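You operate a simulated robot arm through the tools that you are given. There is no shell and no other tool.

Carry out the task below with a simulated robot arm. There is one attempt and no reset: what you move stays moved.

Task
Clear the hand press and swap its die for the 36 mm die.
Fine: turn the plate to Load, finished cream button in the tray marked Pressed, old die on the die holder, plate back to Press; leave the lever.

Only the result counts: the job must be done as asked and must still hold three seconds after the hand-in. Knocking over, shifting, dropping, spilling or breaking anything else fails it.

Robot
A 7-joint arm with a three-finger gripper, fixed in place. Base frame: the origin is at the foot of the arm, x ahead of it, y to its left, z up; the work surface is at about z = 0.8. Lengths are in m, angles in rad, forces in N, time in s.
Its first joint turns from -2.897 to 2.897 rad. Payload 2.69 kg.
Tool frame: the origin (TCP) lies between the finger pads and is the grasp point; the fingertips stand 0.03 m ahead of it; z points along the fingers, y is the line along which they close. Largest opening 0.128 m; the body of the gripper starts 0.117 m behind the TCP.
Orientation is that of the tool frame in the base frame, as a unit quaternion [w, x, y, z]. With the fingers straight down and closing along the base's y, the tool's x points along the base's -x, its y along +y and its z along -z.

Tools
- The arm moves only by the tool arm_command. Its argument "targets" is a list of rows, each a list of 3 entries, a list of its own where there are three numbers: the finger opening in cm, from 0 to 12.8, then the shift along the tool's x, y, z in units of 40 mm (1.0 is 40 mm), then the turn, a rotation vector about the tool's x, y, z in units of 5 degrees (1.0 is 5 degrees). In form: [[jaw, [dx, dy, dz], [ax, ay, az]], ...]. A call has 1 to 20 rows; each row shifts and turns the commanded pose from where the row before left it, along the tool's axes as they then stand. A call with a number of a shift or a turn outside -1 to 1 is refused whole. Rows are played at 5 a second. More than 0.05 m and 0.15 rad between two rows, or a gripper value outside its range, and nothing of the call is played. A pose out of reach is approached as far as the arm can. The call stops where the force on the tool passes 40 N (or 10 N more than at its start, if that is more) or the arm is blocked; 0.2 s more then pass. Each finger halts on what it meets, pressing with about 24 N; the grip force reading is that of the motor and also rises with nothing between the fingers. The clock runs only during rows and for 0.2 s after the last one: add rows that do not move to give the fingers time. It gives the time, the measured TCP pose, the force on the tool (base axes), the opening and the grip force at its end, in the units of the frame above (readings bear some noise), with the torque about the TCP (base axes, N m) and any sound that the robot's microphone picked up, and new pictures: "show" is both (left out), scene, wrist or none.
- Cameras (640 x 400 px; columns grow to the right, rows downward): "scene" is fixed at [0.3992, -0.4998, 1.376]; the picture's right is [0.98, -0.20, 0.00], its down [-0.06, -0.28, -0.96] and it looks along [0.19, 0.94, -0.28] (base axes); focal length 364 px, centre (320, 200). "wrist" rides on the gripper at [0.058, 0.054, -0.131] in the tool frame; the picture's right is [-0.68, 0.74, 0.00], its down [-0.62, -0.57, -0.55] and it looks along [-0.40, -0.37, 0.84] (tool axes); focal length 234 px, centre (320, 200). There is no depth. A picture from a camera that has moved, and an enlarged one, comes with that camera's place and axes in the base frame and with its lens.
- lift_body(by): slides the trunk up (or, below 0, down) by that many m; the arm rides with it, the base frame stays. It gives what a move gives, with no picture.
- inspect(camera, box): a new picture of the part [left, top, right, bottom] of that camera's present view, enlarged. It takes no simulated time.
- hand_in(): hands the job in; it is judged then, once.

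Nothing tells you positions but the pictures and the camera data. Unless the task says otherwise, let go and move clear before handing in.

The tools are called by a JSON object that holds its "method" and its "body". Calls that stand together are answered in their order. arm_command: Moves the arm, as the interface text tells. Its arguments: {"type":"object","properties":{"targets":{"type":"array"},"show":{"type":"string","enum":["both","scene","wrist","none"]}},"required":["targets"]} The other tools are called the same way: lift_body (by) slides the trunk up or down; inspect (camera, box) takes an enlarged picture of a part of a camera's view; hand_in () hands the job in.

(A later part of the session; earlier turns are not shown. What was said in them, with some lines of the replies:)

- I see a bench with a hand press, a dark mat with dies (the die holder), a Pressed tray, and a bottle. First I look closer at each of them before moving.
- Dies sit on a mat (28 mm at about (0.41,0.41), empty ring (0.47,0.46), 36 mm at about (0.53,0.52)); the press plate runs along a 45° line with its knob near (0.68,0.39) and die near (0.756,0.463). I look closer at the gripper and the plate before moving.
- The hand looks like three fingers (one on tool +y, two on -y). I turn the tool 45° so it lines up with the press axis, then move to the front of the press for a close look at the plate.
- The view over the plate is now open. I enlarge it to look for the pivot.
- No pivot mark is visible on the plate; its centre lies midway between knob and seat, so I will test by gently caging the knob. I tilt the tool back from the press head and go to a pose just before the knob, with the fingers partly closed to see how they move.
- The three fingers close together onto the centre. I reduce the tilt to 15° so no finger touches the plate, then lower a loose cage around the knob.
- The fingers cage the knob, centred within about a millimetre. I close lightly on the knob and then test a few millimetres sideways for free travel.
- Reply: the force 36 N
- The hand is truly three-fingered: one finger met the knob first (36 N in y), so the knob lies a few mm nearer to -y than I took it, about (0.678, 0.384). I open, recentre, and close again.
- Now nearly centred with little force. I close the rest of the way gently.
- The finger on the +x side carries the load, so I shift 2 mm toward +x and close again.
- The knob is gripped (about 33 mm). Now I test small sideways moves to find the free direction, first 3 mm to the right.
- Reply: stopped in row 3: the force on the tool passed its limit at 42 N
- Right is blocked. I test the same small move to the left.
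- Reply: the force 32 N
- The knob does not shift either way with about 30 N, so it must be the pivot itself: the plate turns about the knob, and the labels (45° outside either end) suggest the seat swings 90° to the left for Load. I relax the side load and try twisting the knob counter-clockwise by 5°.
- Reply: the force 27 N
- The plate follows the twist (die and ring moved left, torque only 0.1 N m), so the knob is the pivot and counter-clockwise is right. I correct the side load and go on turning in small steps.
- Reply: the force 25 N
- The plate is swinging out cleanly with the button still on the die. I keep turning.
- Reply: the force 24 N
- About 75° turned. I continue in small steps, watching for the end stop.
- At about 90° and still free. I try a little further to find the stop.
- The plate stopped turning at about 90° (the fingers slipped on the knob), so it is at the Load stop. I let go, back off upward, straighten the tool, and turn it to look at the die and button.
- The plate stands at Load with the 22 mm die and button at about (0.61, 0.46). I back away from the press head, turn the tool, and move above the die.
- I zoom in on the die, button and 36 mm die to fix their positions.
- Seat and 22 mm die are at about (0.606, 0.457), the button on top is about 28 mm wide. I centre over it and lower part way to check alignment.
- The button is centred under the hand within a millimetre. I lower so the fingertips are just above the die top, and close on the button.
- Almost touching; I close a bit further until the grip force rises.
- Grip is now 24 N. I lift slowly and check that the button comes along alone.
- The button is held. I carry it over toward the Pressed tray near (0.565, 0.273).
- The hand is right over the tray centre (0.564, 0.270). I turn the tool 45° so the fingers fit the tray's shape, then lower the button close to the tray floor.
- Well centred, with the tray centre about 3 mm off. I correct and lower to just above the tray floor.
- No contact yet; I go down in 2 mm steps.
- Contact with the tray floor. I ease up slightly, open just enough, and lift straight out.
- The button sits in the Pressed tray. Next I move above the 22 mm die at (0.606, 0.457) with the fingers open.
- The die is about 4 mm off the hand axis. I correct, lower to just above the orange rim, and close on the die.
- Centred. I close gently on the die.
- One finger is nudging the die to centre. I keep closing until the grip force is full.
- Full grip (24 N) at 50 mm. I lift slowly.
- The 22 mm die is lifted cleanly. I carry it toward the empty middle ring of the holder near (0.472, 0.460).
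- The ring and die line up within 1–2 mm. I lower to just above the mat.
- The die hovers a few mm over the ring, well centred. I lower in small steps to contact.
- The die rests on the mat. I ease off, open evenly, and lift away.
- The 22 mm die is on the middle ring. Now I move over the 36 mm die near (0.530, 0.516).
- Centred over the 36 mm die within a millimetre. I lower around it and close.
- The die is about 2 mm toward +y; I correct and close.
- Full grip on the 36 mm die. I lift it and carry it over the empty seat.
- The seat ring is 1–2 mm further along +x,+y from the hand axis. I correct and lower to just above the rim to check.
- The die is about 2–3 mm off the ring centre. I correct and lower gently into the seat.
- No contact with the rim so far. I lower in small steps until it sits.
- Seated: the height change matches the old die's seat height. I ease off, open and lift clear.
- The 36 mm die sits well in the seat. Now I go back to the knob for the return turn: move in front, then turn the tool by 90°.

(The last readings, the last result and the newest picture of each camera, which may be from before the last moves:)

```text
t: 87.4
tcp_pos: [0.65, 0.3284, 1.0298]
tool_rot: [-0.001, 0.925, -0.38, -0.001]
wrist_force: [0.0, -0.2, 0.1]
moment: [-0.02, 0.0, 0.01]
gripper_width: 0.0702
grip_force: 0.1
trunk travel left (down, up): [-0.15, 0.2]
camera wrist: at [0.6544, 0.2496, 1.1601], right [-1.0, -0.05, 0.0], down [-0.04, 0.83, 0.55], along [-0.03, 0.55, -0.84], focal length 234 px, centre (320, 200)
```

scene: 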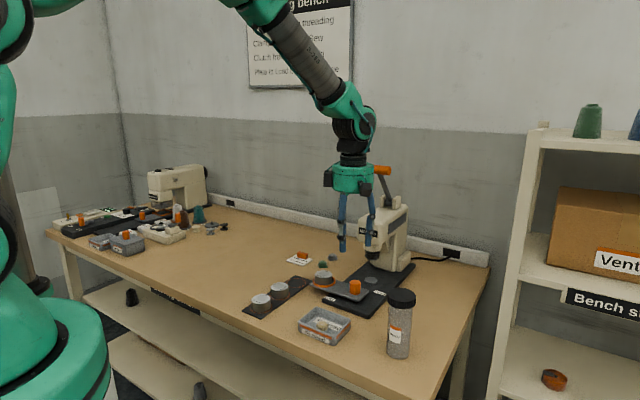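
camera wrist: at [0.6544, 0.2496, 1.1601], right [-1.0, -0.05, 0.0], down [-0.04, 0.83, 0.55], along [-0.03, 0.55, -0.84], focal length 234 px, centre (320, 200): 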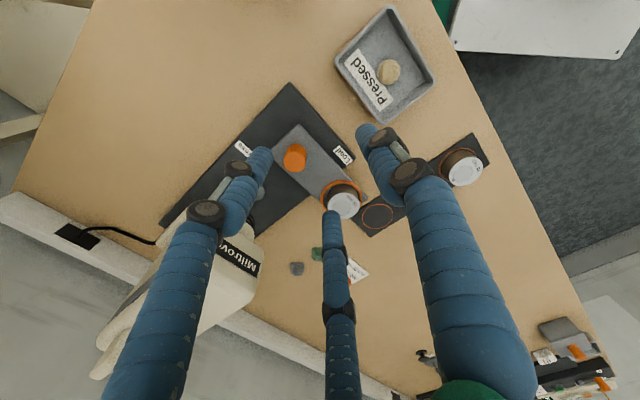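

The tool is turned. I tilt it 15° away from the press again and move to just above the knob.

{"method": "arm_command", "body": {"targets": [[5.5, [0, 0, 0], [0, -1, 0]], [5.5, [0, 0, 0], [0, -1, 0]], [5.5, [0, 0, 0], [0, -1, 0]], [5.5, [0.25, -0.524, 0.461], [0, 0, 0]], [5.5, [0.25, -0.524, 0.461], [0, 0, 0]], [5.5, [0.25, -0.524, 0.461], [0, 0, 0]], [5.5, [0, 0, 0.5], [0, 0, 0]], [5.5, [0, 0, 0.5], [0, 0, 0]], [5.5, [0, 0, 0], [0, 0, 0]]], "show": "both"}}

{"method": "inspect", "body": {"camera": "wrist", "box": [220, 80, 420, 230]}}

{"method": "inspect", "body": {"camera": "scene", "box": [310, 200, 430, 310]}}

```text
t: 89.4
tcp_pos: [0.695, 0.37, 0.9303]
tool_rot: [-0.05, 0.917, -0.377, -0.12]
wrist_force: [-0.4, 0.1, -0.7]
moment: [-0.01, 0.02, -0.05]
gripper_width: 0.0551
grip_force: 0.1
trunk travel left (down, up): [-0.15, 0.2]
camera wrist: at [0.7226, 0.2691, 1.0407], right [-0.98, -0.06, 0.18], down [0.08, 0.72, 0.69], along [-0.17, 0.69, -0.7], focal length 234 px, centre (320, 200)
```

scene: 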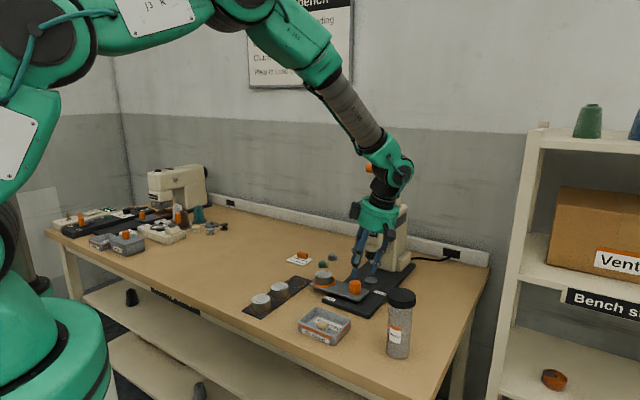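
wrist: 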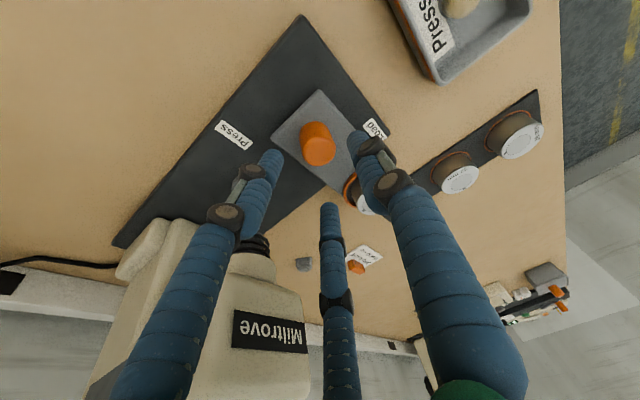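

```text
2.67 times, centred on (320, 155) of wrist
camera zoom: at [0.7226, 0.2691, 1.0407], right [-0.98, -0.06, 0.18], down [0.08, 0.72, 0.69], along [-0.17, 0.69, -0.7], focal length 624 px, centre (320, 320)
```

zoom: 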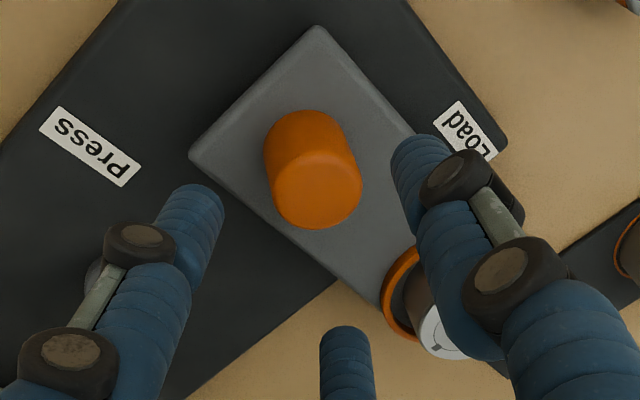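

```text
3.64 times, centred on (370, 255) of scene
camera zoom: at [0.3992, -0.4998, 1.376], right [0.98, -0.2, 0.0], down [-0.06, -0.28, -0.96], along [0.19, 0.94, -0.28], focal length 1324 px, centre (138, 0)
```

zoom: 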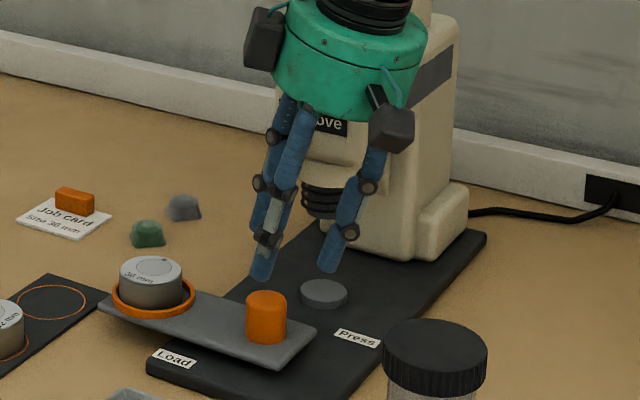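

The knob is nearly under the hand axis. I lower around it.

{"method": "arm_command", "body": {"targets": [[5.5, [0.06, 0, 0.4], [0, 0, 0]], [5.5, [0, 0, 0.6], [0, 0, 0]], [5.5, [0, 0, 0.48], [0, 0, 0]], [5.5, [0, 0, 0], [0, 0, 0]]], "show": "wrist"}}

{"method": "inspect", "body": {"camera": "wrist", "box": [220, 80, 420, 230]}}

{"method": "inspect", "body": {"camera": "scene", "box": [310, 220, 410, 310]}}

```text
t: 90.4
tcp_pos: [0.6859, 0.3799, 0.8711]
tool_rot: [-0.05, 0.917, -0.377, -0.122]
wrist_force: [1.3, -0.2, -0.5]
moment: [0.01, 0.0, -0.03]
gripper_width: 0.0552
grip_force: 0.1
trunk travel left (down, up): [-0.15, 0.2]
camera wrist: at [0.7136, 0.2787, 0.9819], right [-0.98, -0.06, 0.18], down [0.08, 0.72, 0.69], along [-0.17, 0.69, -0.7], focal length 234 px, centre (320, 200)
```

wrist: 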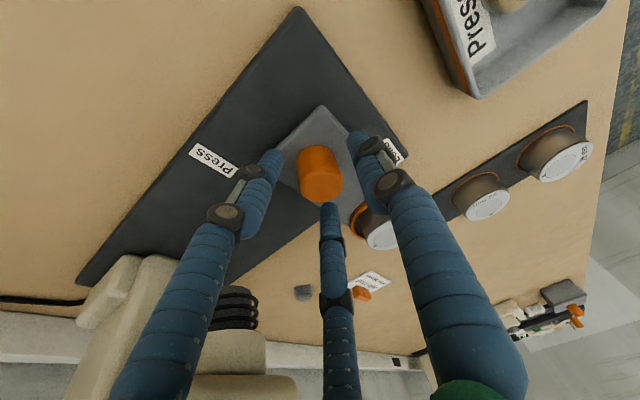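

```text
2.67 times, centred on (320, 155) of wrist
camera zoom: at [0.7136, 0.2787, 0.9819], right [-0.98, -0.06, 0.18], down [0.08, 0.72, 0.69], along [-0.17, 0.69, -0.7], focal length 624 px, centre (320, 320)
```

zoom: 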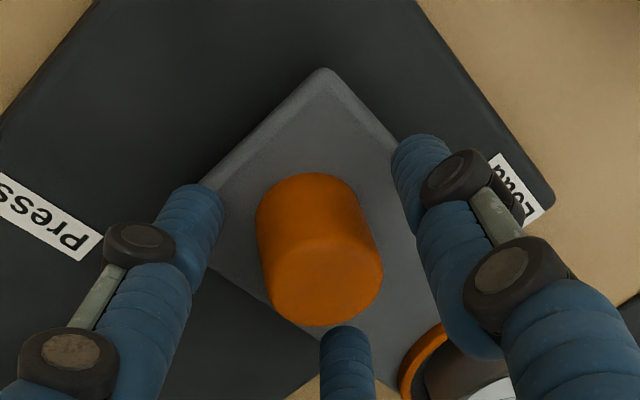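

```text
4.44 times, centred on (360, 265) of scene
camera zoom: at [0.3992, -0.4998, 1.376], right [0.98, -0.2, 0.0], down [-0.06, -0.28, -0.96], along [0.19, 0.94, -0.28], focal length 1618 px, centre (142, -89)
```

zoom: 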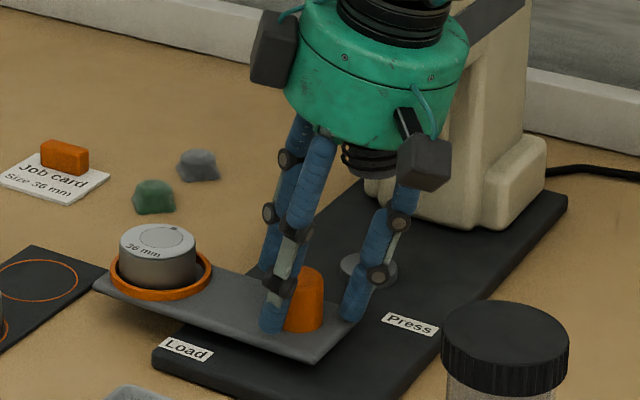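

{"method": "arm_command", "body": {"targets": [[4.8, [0, 0, 0], [0, 0, 0]], [4.2, [0, 0, 0], [0, 0, 0]], [3.8, [0, 0, 0], [0, 0, 0]], [3.6, [0, 0, 0], [0, 0, 0]]], "show": "wrist"}}

{"method": "inspect", "body": {"camera": "wrist", "box": [240, 100, 400, 230]}}

```text
t: 91.4
tcp_pos: [0.6852, 0.3792, 0.8722]
tool_rot: [-0.05, 0.917, -0.377, -0.122]
wrist_force: [-0.8, 0.9, 0.1]
moment: [0.03, 0.01, 0.0]
gripper_width: 0.0368
grip_force: 0.7
trunk travel left (down, up): [-0.15, 0.2]
camera wrist: at [0.7134, 0.2787, 0.9822], right [-0.98, -0.06, 0.18], down [0.08, 0.72, 0.69], along [-0.17, 0.69, -0.7], focal length 234 px, centre (320, 200)
```

wrist: 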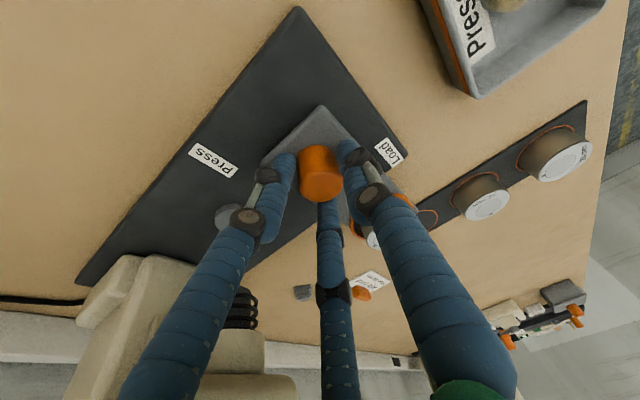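

```text
3.08 times, centred on (320, 165) of wrist
camera zoom: at [0.7134, 0.2787, 0.9822], right [-0.98, -0.06, 0.18], down [0.08, 0.72, 0.69], along [-0.17, 0.69, -0.7], focal length 720 px, centre (320, 308)
```

zoom: 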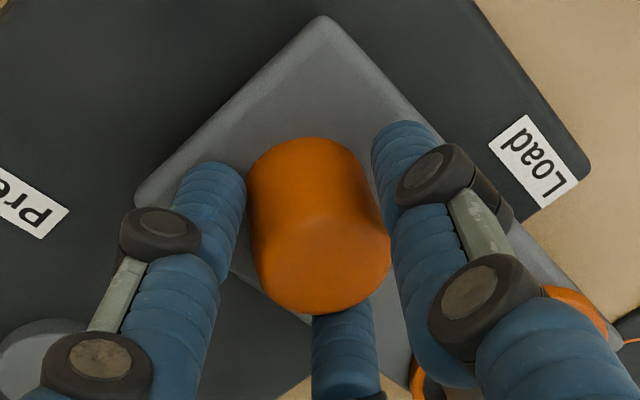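

{"method": "arm_command", "body": {"targets": [[3.4, [0, 0, 0], [0, 0, 0]], [3.2, [0, 0, 0], [0, 0, 0]], [3.0, [0, 0, 0], [0, 0, 0]]], "show": "none"}}

```text
t: 92.2
tcp_pos: [0.686, 0.3789, 0.872]
tool_rot: [-0.05, 0.917, -0.377, -0.122]
wrist_force: [-1.9, 8.1, 0.4]
moment: [0.13, 0.0, 0.0]
gripper_width: 0.0361
grip_force: 4.4
trunk travel left (down, up): [-0.15, 0.2]
```

{"method": "arm_command", "body": {"targets": [[3.8, [0, 0, 0], [0, 0, 0]], [3.8, [-0.035, -0.026, 0.009], [0, 0, 0]], [3.4, [0, 0, 0], [0, 0, 0]], [3.1, [0, 0, 0], [0, 0, 0]], [2.8, [0, 0, 0], [0, 0, 0]], [2.8, [0, 0, 0], [0, 0, 0]]], "show": "none"}}

```text
t: 93.6
tcp_pos: [0.6864, 0.3809, 0.8728]
tool_rot: [-0.05, 0.917, -0.377, -0.122]
wrist_force: [8.8, -6.3, -1.5]
moment: [-0.16, -0.31, -0.07]
gripper_width: 0.0352
grip_force: 4.7
trunk travel left (down, up): [-0.15, 0.2]
```

{"method": "arm_command", "body": {"targets": [[2.6, [0.02, -0.003, -0.005], [0, 0, 0]], [2.6, [0, 0, 0], [0, 0, 0]], [2.6, [0, 0, 0], [0, 0, 0]], [2.6, [0, 0, 0], [0, 0, 0]]], "show": "none"}}

```text
t: 94.6
tcp_pos: [0.6865, 0.3815, 0.872]
tool_rot: [-0.05, 0.917, -0.377, -0.122]
wrist_force: [1.8, 2.6, -0.9]
moment: [0.01, -0.14, 0.01]
gripper_width: 0.0348
grip_force: 5.9
trunk travel left (down, up): [-0.15, 0.2]
```

{"method": "arm_command", "body": {"targets": [[2.2, [0, 0, 0], [0, 0, 0]], [2.2, [0, 0, 0], [0, 0, 0]], [2.2, [0, 0, 0], [0, 0, 0]], [2.2, [0, 0, 0], [0, 0, 0]]], "show": "wrist"}}

{"method": "inspect", "body": {"camera": "wrist", "box": [240, 100, 400, 230]}}

```text
t: 95.6
tcp_pos: [0.687, 0.3809, 0.8721]
tool_rot: [-0.05, 0.917, -0.377, -0.122]
wrist_force: [0.6, 3.5, -1.9]
moment: [-0.04, -0.09, -0.01]
gripper_width: 0.0347
grip_force: 9.1
trunk travel left (down, up): [-0.15, 0.2]
camera wrist: at [0.7143, 0.2801, 0.9824], right [-0.98, -0.06, 0.18], down [0.08, 0.72, 0.69], along [-0.17, 0.69, -0.7], focal length 234 px, centre (320, 200)
```

wrist: 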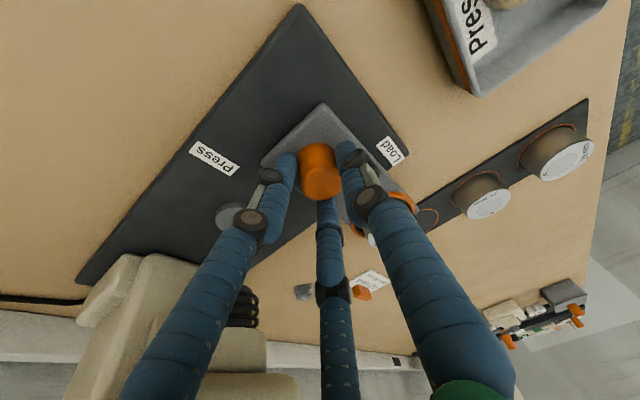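

```text
3.08 times, centred on (320, 165) of wrist
camera zoom: at [0.7143, 0.2801, 0.9824], right [-0.98, -0.06, 0.18], down [0.08, 0.72, 0.69], along [-0.17, 0.69, -0.7], focal length 720 px, centre (320, 308)
```

zoom: 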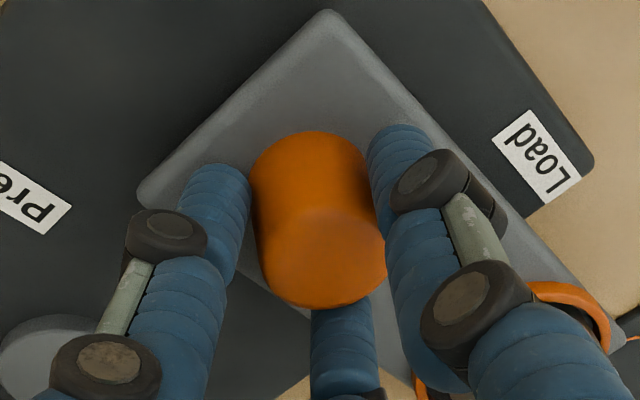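

{"method": "arm_command", "body": {"targets": [[1.6, [0, 0, 0], [0, 0, 0]], [1.6, [0, 0, 0], [0, 0, 0]], [1.6, [0, 0, 0], [0, 0, 0]], [1.6, [0, 0, 0], [0, 0, 0]], [1.6, [0, 0, 0], [0, 0, 0]]], "show": "none"}}

```text
t: 96.8
tcp_pos: [0.6859, 0.3816, 0.8727]
tool_rot: [-0.05, 0.917, -0.377, -0.121]
wrist_force: [-0.6, 7.2, -1.7]
moment: [-0.06, -0.14, -0.01]
gripper_width: 0.0339
grip_force: 13.4
trunk travel left (down, up): [-0.15, 0.2]
```

{"method": "arm_command", "body": {"targets": [[0.8, [-0.01, -0.01, 0.003], [0, 0, 0]], [0.8, [0, 0, 0], [0, 0, 0]], [0.8, [0, 0, 0], [0, 0, 0]], [0.8, [0, 0, 0], [0, 0, 0]], [0.8, [0, 0, 0], [0, 0, 0]]], "show": "none"}}

```text
t: 98.0
tcp_pos: [0.6877, 0.382, 0.8712]
tool_rot: [-0.049, 0.917, -0.378, -0.12]
wrist_force: [1.0, 4.2, 6.1]
moment: [-0.3, -0.12, 0.0]
gripper_width: 0.0333
grip_force: 44.8
trunk travel left (down, up): [-0.15, 0.2]
```

Full grip on the knob now. I turn the plate back clockwise, first 5° as a check.

{"method": "arm_command", "body": {"targets": [[0.8, [0, 0.0057, 0], [0.13, 0, 0.483]], [0.8, [0, 0.0057, 0], [0.13, 0, 0.483]], [0.8, [0, 0.0057, 0], [0.13, 0, 0.483]], [0.8, [0, 0.0057, 0], [0.13, 0, 0.483]], [0.8, [0, 0, 0], [0, 0, 0]]], "show": "wrist"}}

{"method": "inspect", "body": {"camera": "scene", "box": [290, 200, 430, 310]}}

```text
t: 99.2
tcp_pos: [0.6873, 0.3809, 0.8731]
tool_rot: [-0.06, 0.88, -0.456, -0.116]
wrist_force: [-2.8, 9.7, 1.9]
moment: [-0.24, -0.27, 0.01]
gripper_width: 0.0328
grip_force: 45.4
trunk travel left (down, up): [-0.15, 0.2]
camera wrist: at [0.6959, 0.2768, 0.9827], right [-0.98, 0.11, 0.18], down [0.2, 0.7, 0.69], along [-0.05, 0.71, -0.7], focal length 234 px, centre (320, 200)
```

wrist: 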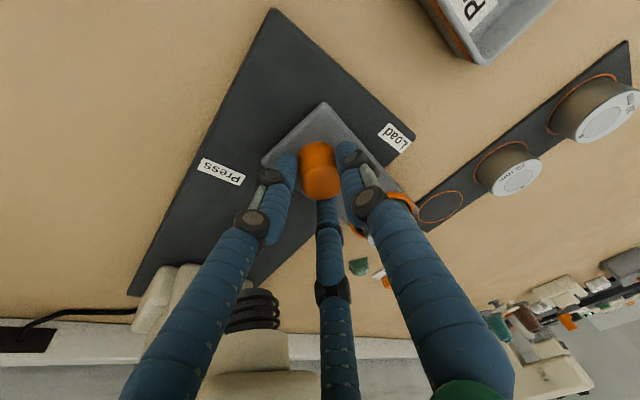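

```text
3.64 times, centred on (360, 255) of scene
camera zoom: at [0.3992, -0.4998, 1.376], right [0.98, -0.2, 0.0], down [-0.06, -0.28, -0.96], along [0.19, 0.94, -0.28], focal length 1324 px, centre (174, 0)
```

zoom: 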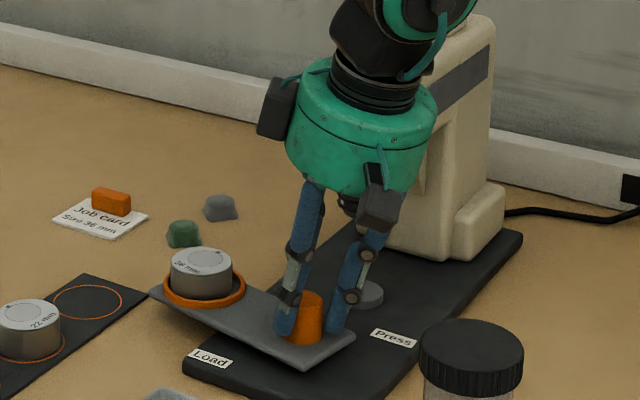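

The plate follows. I continue clockwise with small side-load corrections.

{"method": "arm_command", "body": {"targets": [[0.8, [-0.019, -0.007, 0.005], [0, 0, 0]], [0.8, [0, 0.0057, 0], [0.13, 0, 0.483]], [0.8, [0, 0.0057, 0], [0.13, 0, 0.483]], [0.8, [0, 0.0057, 0], [0.13, 0, 0.483]], [0.8, [0, 0.0057, 0], [0.13, 0, 0.483]], [0.8, [0, 0, 0], [0, 0, 0]]], "show": "none"}}

```text
t: 100.6
tcp_pos: [0.685, 0.3802, 0.8728]
tool_rot: [-0.07, 0.837, -0.531, -0.111]
wrist_force: [-1.0, -9.3, -11.1]
moment: [-0.82, -0.26, 0.04]
gripper_width: 0.033
grip_force: 44.9
trunk travel left (down, up): [-0.15, 0.2]
```

{"method": "arm_command", "body": {"targets": [[0.8, [0.017, 0.008, 0.016], [0, 0, 0]], [0.8, [0, 0.0057, 0], [0.13, 0, 0.483]], [0.8, [0, 0.0057, 0], [0.13, 0, 0.483]], [0.8, [0, 0.0057, 0], [0.13, 0, 0.483]], [0.8, [0, 0.0057, 0], [0.13, 0, 0.483]], [0.8, [0, 0, 0], [0, 0, 0]]], "show": "none"}}

```text
t: 102.0
tcp_pos: [0.6849, 0.379, 0.873]
tool_rot: [-0.08, 0.788, -0.602, -0.104]
wrist_force: [-10.9, -7.9, -2.2]
moment: [-0.64, 0.51, 0.08]
gripper_width: 0.0333
grip_force: 44.4
trunk travel left (down, up): [-0.15, 0.2]
```

{"method": "arm_command", "body": {"targets": [[0.8, [0.01, 0.026, 0], [0, 0, 0]], [0.8, [0, 0.0057, 0], [0.13, 0, 0.483]], [0.8, [0, 0.0057, 0], [0.13, 0, 0.483]], [0.8, [0, 0.0057, 0], [0.13, 0, 0.483]], [0.8, [0, 0.0057, 0], [0.13, 0, 0.483]], [0.8, [0, 0.0057, 0], [0.13, 0, 0.483]], [0.8, [0, 0.0057, 0], [0.13, 0, 0.483]], [0.8, [0, 0, 0], [0, 0, 0]]], "show": "wrist"}}

{"method": "inspect", "body": {"camera": "scene", "box": [290, 200, 430, 310]}}

```text
t: 103.8
tcp_pos: [0.6828, 0.3791, 0.872]
tool_rot: [-0.093, 0.703, -0.7, -0.093]
wrist_force: [-13.0, -2.8, 7.1]
moment: [-0.28, 0.63, 0.08]
gripper_width: 0.0331
grip_force: 45.0
trunk travel left (down, up): [-0.15, 0.2]
camera wrist: at [0.6306, 0.2892, 0.9827], right [-0.74, 0.65, 0.18], down [0.56, 0.45, 0.69], along [0.37, 0.61, -0.7], focal length 234 px, centre (320, 200)
```

wrist: 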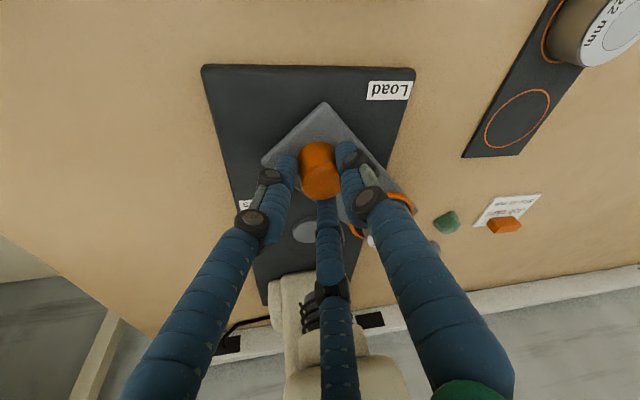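

```text
3.64 times, centred on (360, 255) of scene
camera zoom: at [0.3992, -0.4998, 1.376], right [0.98, -0.2, 0.0], down [-0.06, -0.28, -0.96], along [0.19, 0.94, -0.28], focal length 1324 px, centre (174, 0)
```

zoom: 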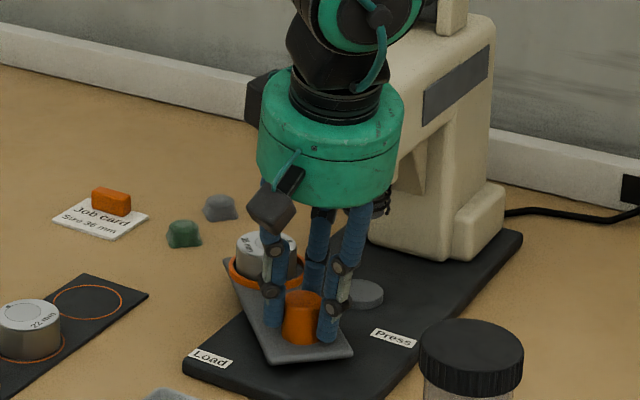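

{"method": "arm_command", "body": {"targets": [[0.8, [0.006, 0.027, -0.012], [0, 0, 0]], [0.8, [0, 0.0057, 0], [0.13, 0, 0.483]], [0.8, [0, 0.0057, 0], [0.13, 0, 0.483]], [0.8, [0, 0.0057, 0], [0.13, 0, 0.483]], [0.8, [0, 0.0057, 0], [0.13, 0, 0.483]], [0.8, [0, 0.0057, 0], [0.13, 0, 0.483]], [0.8, [0, 0.0057, 0], [0.13, 0, 0.483]], [0.8, [0, 0, 0], [0, 0, 0]]], "show": "none"}}

```text
t: 105.6
tcp_pos: [0.6816, 0.3788, 0.8721]
tool_rot: [0.105, -0.604, 0.786, 0.08]
wrist_force: [-1.5, 2.1, 0.8]
moment: [-0.37, 0.35, 0.02]
gripper_width: 0.0333
grip_force: 45.0
trunk travel left (down, up): [-0.15, 0.2]
```

Forces are low. I continue another 15°.

{"method": "arm_command", "body": {"targets": [[0.8, [0, 0.0057, 0], [0.13, 0, 0.483]], [0.8, [0, 0.0057, 0], [0.13, 0, 0.483]], [0.8, [0, 0.0057, 0], [0.13, 0, 0.483]], [0.8, [0, 0.0057, 0], [0.13, 0, 0.483]], [0.8, [0, 0.0057, 0], [0.13, 0, 0.483]], [0.8, [0, 0.0057, 0], [0.13, 0, 0.483]], [0.8, [0, 0, 0], [0, 0, 0]]], "show": "wrist"}}

{"method": "inspect", "body": {"camera": "scene", "box": [290, 200, 430, 310]}}

```text
t: 107.2
tcp_pos: [0.6792, 0.3806, 0.8725]
tool_rot: [0.114, -0.496, 0.858, 0.066]
wrist_force: [-4.7, -8.1, 6.2]
moment: [-0.58, 0.26, -0.02]
gripper_width: 0.033
grip_force: 45.2
trunk travel left (down, up): [-0.15, 0.2]
camera wrist: at [0.5892, 0.3286, 0.9828], right [-0.31, 0.93, 0.18], down [0.72, 0.11, 0.69], along [0.62, 0.34, -0.7], focal length 234 px, centre (320, 200)
```

wrist: 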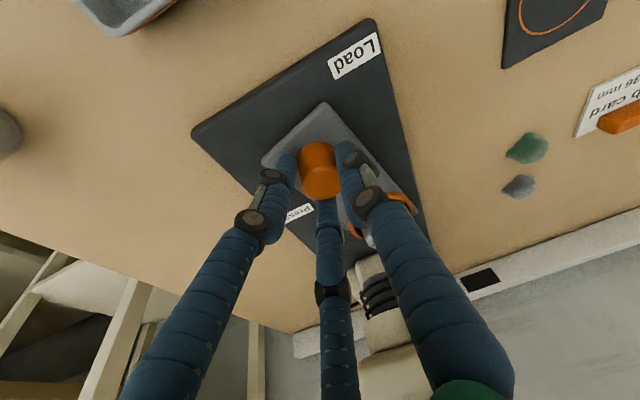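

```text
3.64 times, centred on (360, 255) of scene
camera zoom: at [0.3992, -0.4998, 1.376], right [0.98, -0.2, 0.0], down [-0.06, -0.28, -0.96], along [0.19, 0.94, -0.28], focal length 1324 px, centre (174, 0)
```

zoom: 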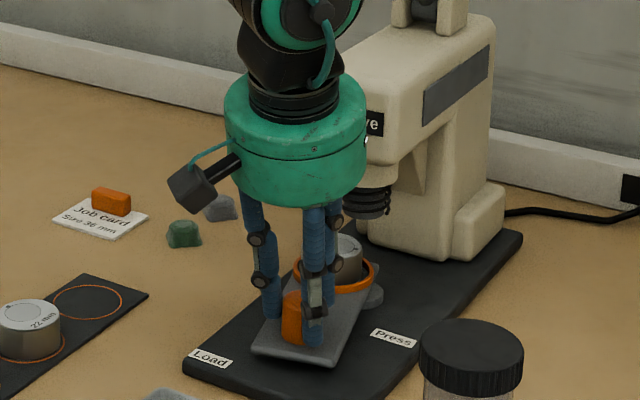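

{"method": "arm_command", "body": {"targets": [[0.8, [0.019, 0, -0.015], [0, 0, 0]], [0.8, [0, 0.0057, 0], [0.13, 0, 0.483]], [0.8, [0, 0.0057, 0], [0.13, 0, 0.483]], [0.8, [0, 0.0057, 0], [0.13, 0, 0.483]], [0.8, [0, 0.0057, 0], [0.13, 0, 0.483]], [0.8, [0, 0, 0], [0, 0, 0]]], "show": "none"}}

```text
t: 108.6
tcp_pos: [0.6789, 0.3803, 0.8727]
tool_rot: [0.118, -0.42, 0.898, 0.055]
wrist_force: [-2.4, 16.9, -8.2]
moment: [0.1, 0.47, 0.03]
gripper_width: 0.0328
grip_force: 45.3
trunk travel left (down, up): [-0.15, 0.2]
```

{"method": "arm_command", "body": {"targets": [[0.8, [-0.024, 0.027, 0.018], [0, 0, 0]], [0.8, [0, 0.0057, 0], [0.13, 0, 0.483]], [0.8, [0, 0.0057, 0], [0.13, 0, 0.483]], [0.8, [0, 0, 0], [0, 0, 0]]], "show": "wrist"}}

{"method": "inspect", "body": {"camera": "wrist", "box": [240, 100, 400, 230]}}

{"method": "inspect", "body": {"camera": "scene", "box": [310, 220, 430, 310]}}

```text
t: 109.6
tcp_pos: [0.6774, 0.3812, 0.8733]
tool_rot: [0.121, -0.379, 0.916, 0.05]
wrist_force: [0.0, -8.1, 2.6]
moment: [-0.84, 0.38, 0.19]
gripper_width: 0.0331
grip_force: 44.9
trunk travel left (down, up): [-0.15, 0.2]
camera wrist: at [0.5774, 0.3549, 0.983], right [-0.06, 0.98, 0.18], down [0.72, -0.08, 0.69], along [0.69, 0.17, -0.7], focal length 234 px, centre (320, 200)
```

wrist: 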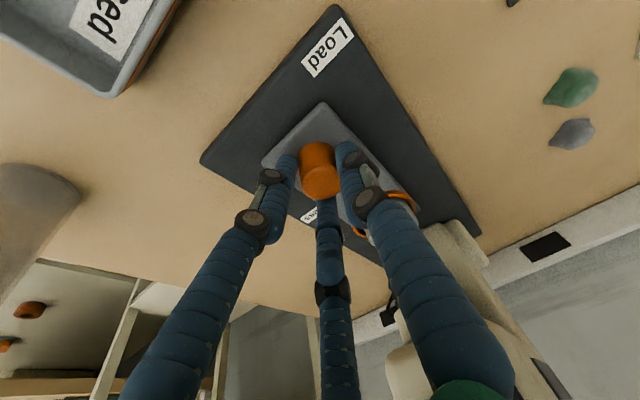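

```text
3.08 times, centred on (320, 165) of wrist
camera zoom: at [0.5774, 0.3549, 0.983], right [-0.06, 0.98, 0.18], down [0.72, -0.08, 0.69], along [0.69, 0.17, -0.7], focal length 720 px, centre (320, 308)
```

zoom: 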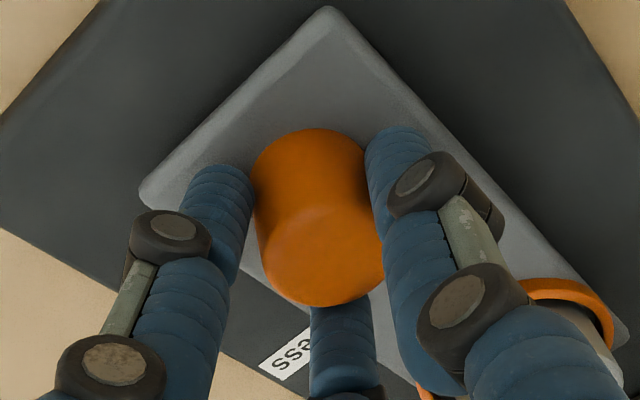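

```text
4.44 times, centred on (370, 265) of scene
camera zoom: at [0.3992, -0.4998, 1.376], right [0.98, -0.2, 0.0], down [-0.06, -0.28, -0.96], along [0.19, 0.94, -0.28], focal length 1618 px, centre (98, -89)
```

zoom: 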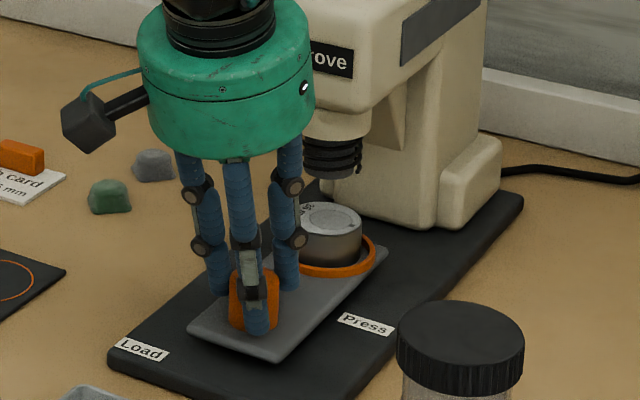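

The plate is back in line with its starting position and the torque is rising. I give one more small turn to be sure it is against the Press stop.

{"method": "arm_command", "body": {"targets": [[0.8, [0.009, -0.01, 0], [0, 0, 0]], [0.8, [0, 0.0057, 0], [0.13, 0, 0.483]], [0.8, [0, 0, 0], [0, 0, 0]]], "show": "wrist"}}

{"method": "inspect", "body": {"camera": "scene", "box": [310, 220, 430, 310]}}

{"method": "inspect", "body": {"camera": "wrist", "box": [240, 100, 400, 230]}}

```text
t: 110.4
tcp_pos: [0.6786, 0.3805, 0.872]
tool_rot: [0.123, -0.36, 0.924, 0.048]
wrist_force: [1.7, -4.6, 1.4]
moment: [-0.52, 0.25, 0.14]
gripper_width: 0.0328
grip_force: 45.8
trunk travel left (down, up): [-0.15, 0.2]
camera wrist: at [0.5762, 0.3596, 0.9831], right [-0.02, 0.98, 0.18], down [0.72, -0.11, 0.69], along [0.7, 0.14, -0.7], focal length 234 px, centre (320, 200)
```

wrist: 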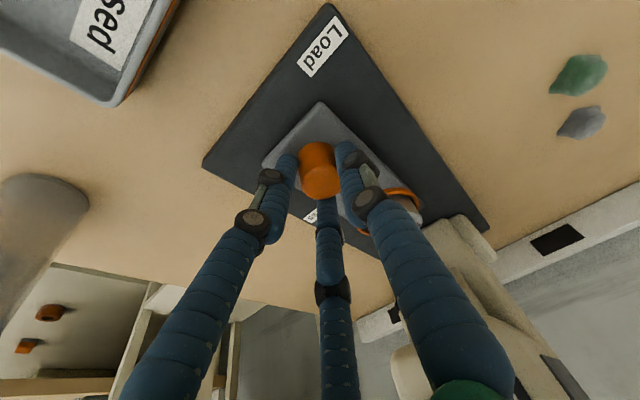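

```text
4.44 times, centred on (370, 265) of scene
camera zoom: at [0.3992, -0.4998, 1.376], right [0.98, -0.2, 0.0], down [-0.06, -0.28, -0.96], along [0.19, 0.94, -0.28], focal length 1618 px, centre (98, -89)
```

zoom: 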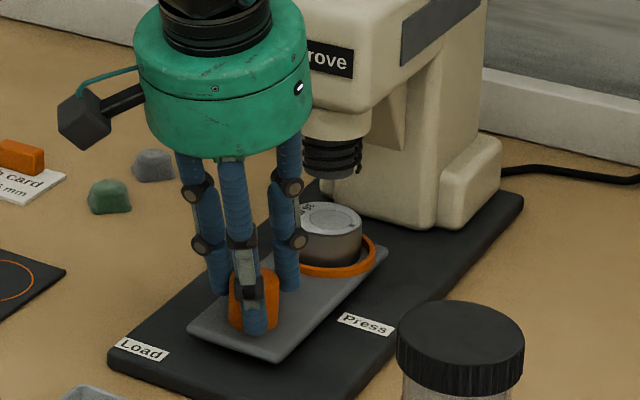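

```text
3.08 times, centred on (320, 165) of wrist
camera zoom: at [0.5762, 0.3596, 0.9831], right [-0.02, 0.98, 0.18], down [0.72, -0.11, 0.69], along [0.7, 0.14, -0.7], focal length 720 px, centre (320, 308)
```

zoom: 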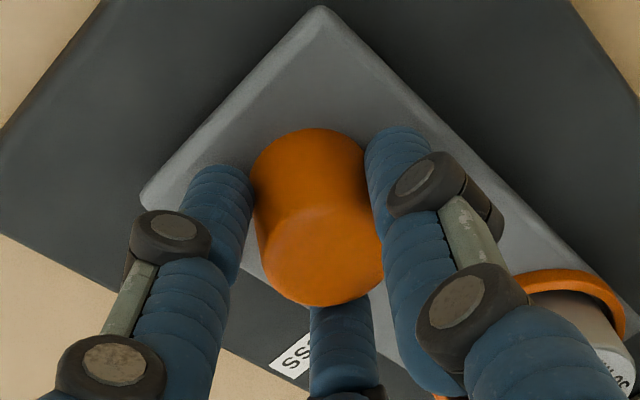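

The plate no longer moves, so it is against the Press stop. I open and back away up and out.

{"method": "arm_command", "body": {"targets": [[2.8, [0, 0, 0], [0, 0, 0]], [3.6, [0, 0, 0], [0, 0, 0]], [4.6, [0, 0, 0], [0, 0, 0]], [6, [0, 0, 0], [0, 0, 0]], [6, [0, 0, 0], [0, 0, 0]], [6, [0, 0, -0.4], [0, 0, 0]], [6, [0, 0, -0.7], [0, 0, 0]], [6, [0, 0, -0.8], [0, 0, 0]], [6, [0, 0, -0.8], [0, 0, 0]], [6, [0.5, 0, -0.7], [0, 0, 0]], [6, [0.6, 0, -0.7], [0, 0, 0]], [6, [0.6, 0, -0.7], [0, 0, 0]], [6, [0, 0, 0], [0, 0, 0]]], "show": "both"}}

{"method": "inspect", "body": {"camera": "scene", "box": [230, 220, 430, 350]}}

{"method": "inspect", "body": {"camera": "scene", "box": [320, 220, 430, 310]}}

```text
t: 113.2
tcp_pos: [0.5913, 0.3018, 1.0409]
tool_rot: [0.122, -0.36, 0.924, 0.048]
wrist_force: [-0.4, 0.4, 0.6]
moment: [-0.01, -0.02, -0.03]
gripper_width: 0.0601
grip_force: 0.0
trunk travel left (down, up): [-0.15, 0.2]
camera wrist: at [0.4903, 0.2802, 1.1518], right [-0.02, 0.98, 0.18], down [0.72, -0.11, 0.69], along [0.7, 0.14, -0.7], focal length 234 px, centre (320, 200)
```

scene: 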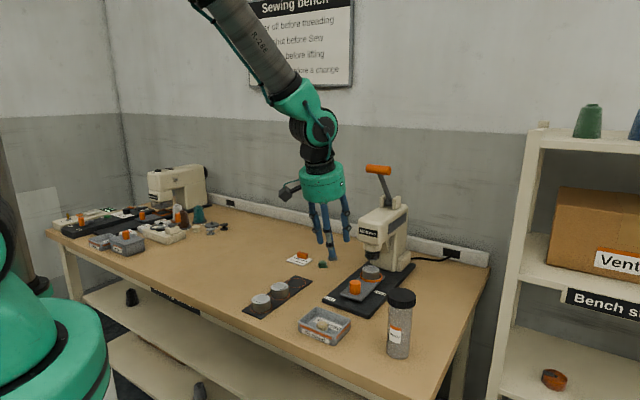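
wrist: 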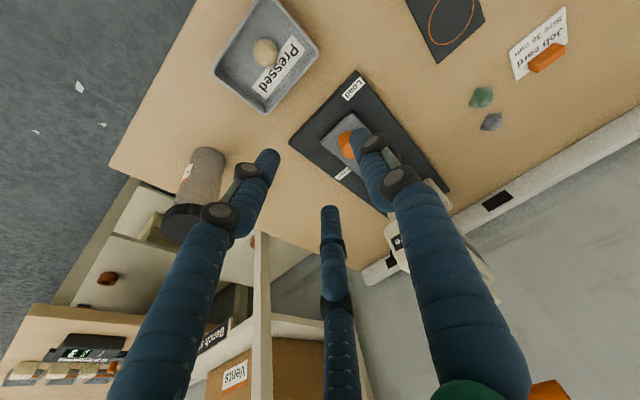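

```text
3.08 times, centred on (330, 285) of scene
camera zoom: at [0.3992, -0.4998, 1.376], right [0.98, -0.2, 0.0], down [-0.06, -0.28, -0.96], along [0.19, 0.94, -0.28], focal length 1120 px, centre (289, -62)
```

zoom: 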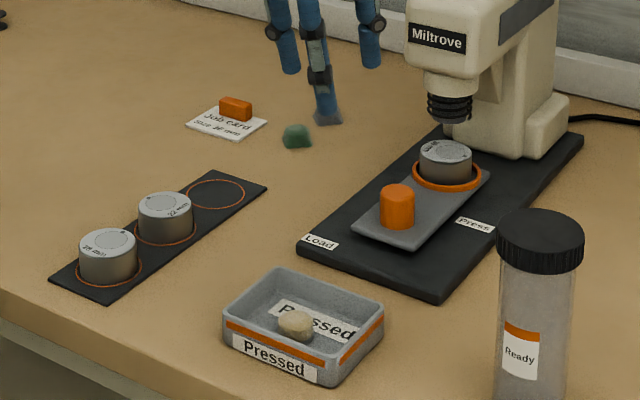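

```text
4.44 times, centred on (375, 265) of scene
camera zoom: at [0.3992, -0.4998, 1.376], right [0.98, -0.2, 0.0], down [-0.06, -0.28, -0.96], along [0.19, 0.94, -0.28], focal length 1618 px, centre (76, -89)
```

zoom: 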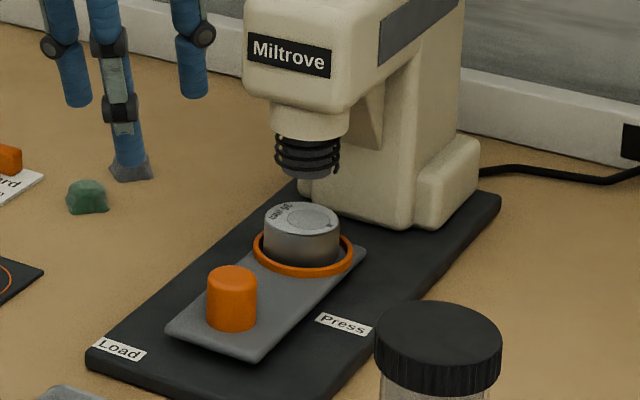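

Everything looks in place. I compare the plate with the very first picture, using the same crop.

{"method": "inspect", "body": {"camera": "scene", "box": [330, 240, 420, 310]}}

{"method": "inspect", "body": {"camera": "scene", "box": [320, 155, 440, 310]}}

{"method": "inspect", "body": {"camera": "scene", "box": [230, 240, 430, 365]}}

```text
5.71 times, centred on (375, 275) of scene
camera zoom: at [0.3992, -0.4998, 1.376], right [0.98, -0.2, 0.0], down [-0.06, -0.28, -0.96], along [0.19, 0.94, -0.28], focal length 2080 px, centre (6, -229)
```

zoom: 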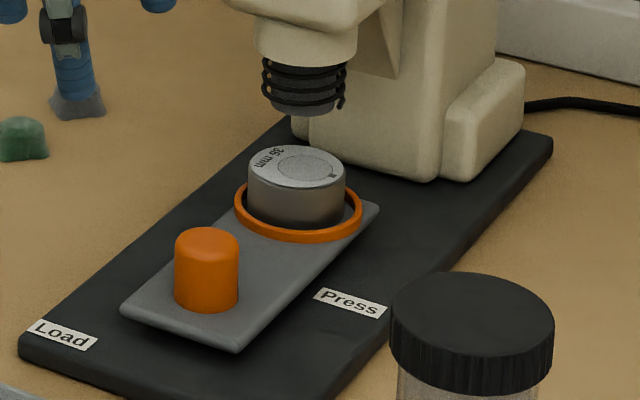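

```text
2.58 times, centred on (380, 232) of scene
camera zoom: at [0.3992, -0.4998, 1.376], right [0.98, -0.2, 0.0], down [-0.06, -0.28, -0.96], along [0.19, 0.94, -0.28], focal length 940 px, centre (165, 116)
```

zoom: 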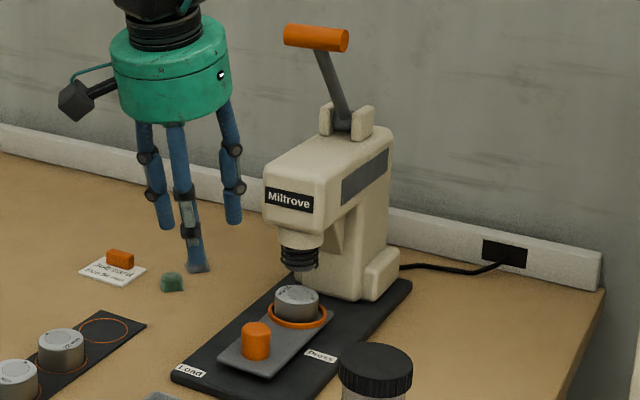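

```text
3.20 times, centred on (330, 302) of scene
camera zoom: at [0.3992, -0.4998, 1.376], right [0.98, -0.2, 0.0], down [-0.06, -0.28, -0.96], along [0.19, 0.94, -0.28], focal length 1165 px, centre (288, -128)
```

zoom: 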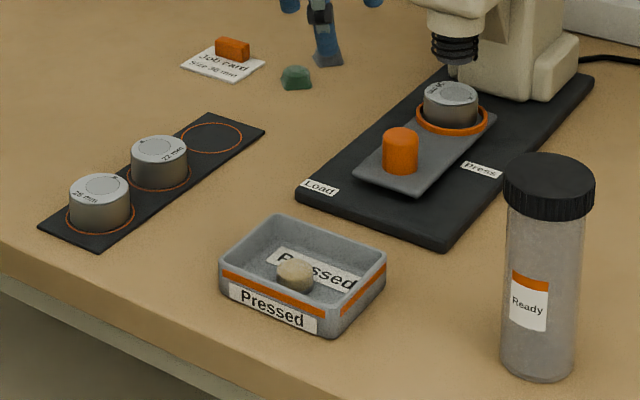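

The plate, lever and all other objects match their first picture. The 36 mm die is under the ram, the 22 mm die is on the holder and the button is in the Pressed tray. The arm is clear, so I hand in.

{"method": "hand_in", "body": {}}

```text
The job is handed in.
```

The hand press is cleared and now holds the 36 mm die. I've handed the job in; I haven't seen the verdict.

- **Button:** the finished cream button is in the tray marked Pressed.
- **Old die:** the 22 mm die is on the middle ring of the die holder, next to the 28 mm die.
- **New die:** the 36 mm die sits flat in the plate's seat, under the ram.
- **Plate:** I turned it to Load for the swap, then back to Press. It is against its stop and matches its starting position in the scene picture.
- **Lever and surroundings:** I did not touch the lever. In the last pictures the press, the tray, the bottle and the other bench items look unmoved.

To turn the plate I gripped its orange knob, which is the pivot. While I was finding that out, I pushed sideways on the knob with up to about 40 N. The press did not shift.
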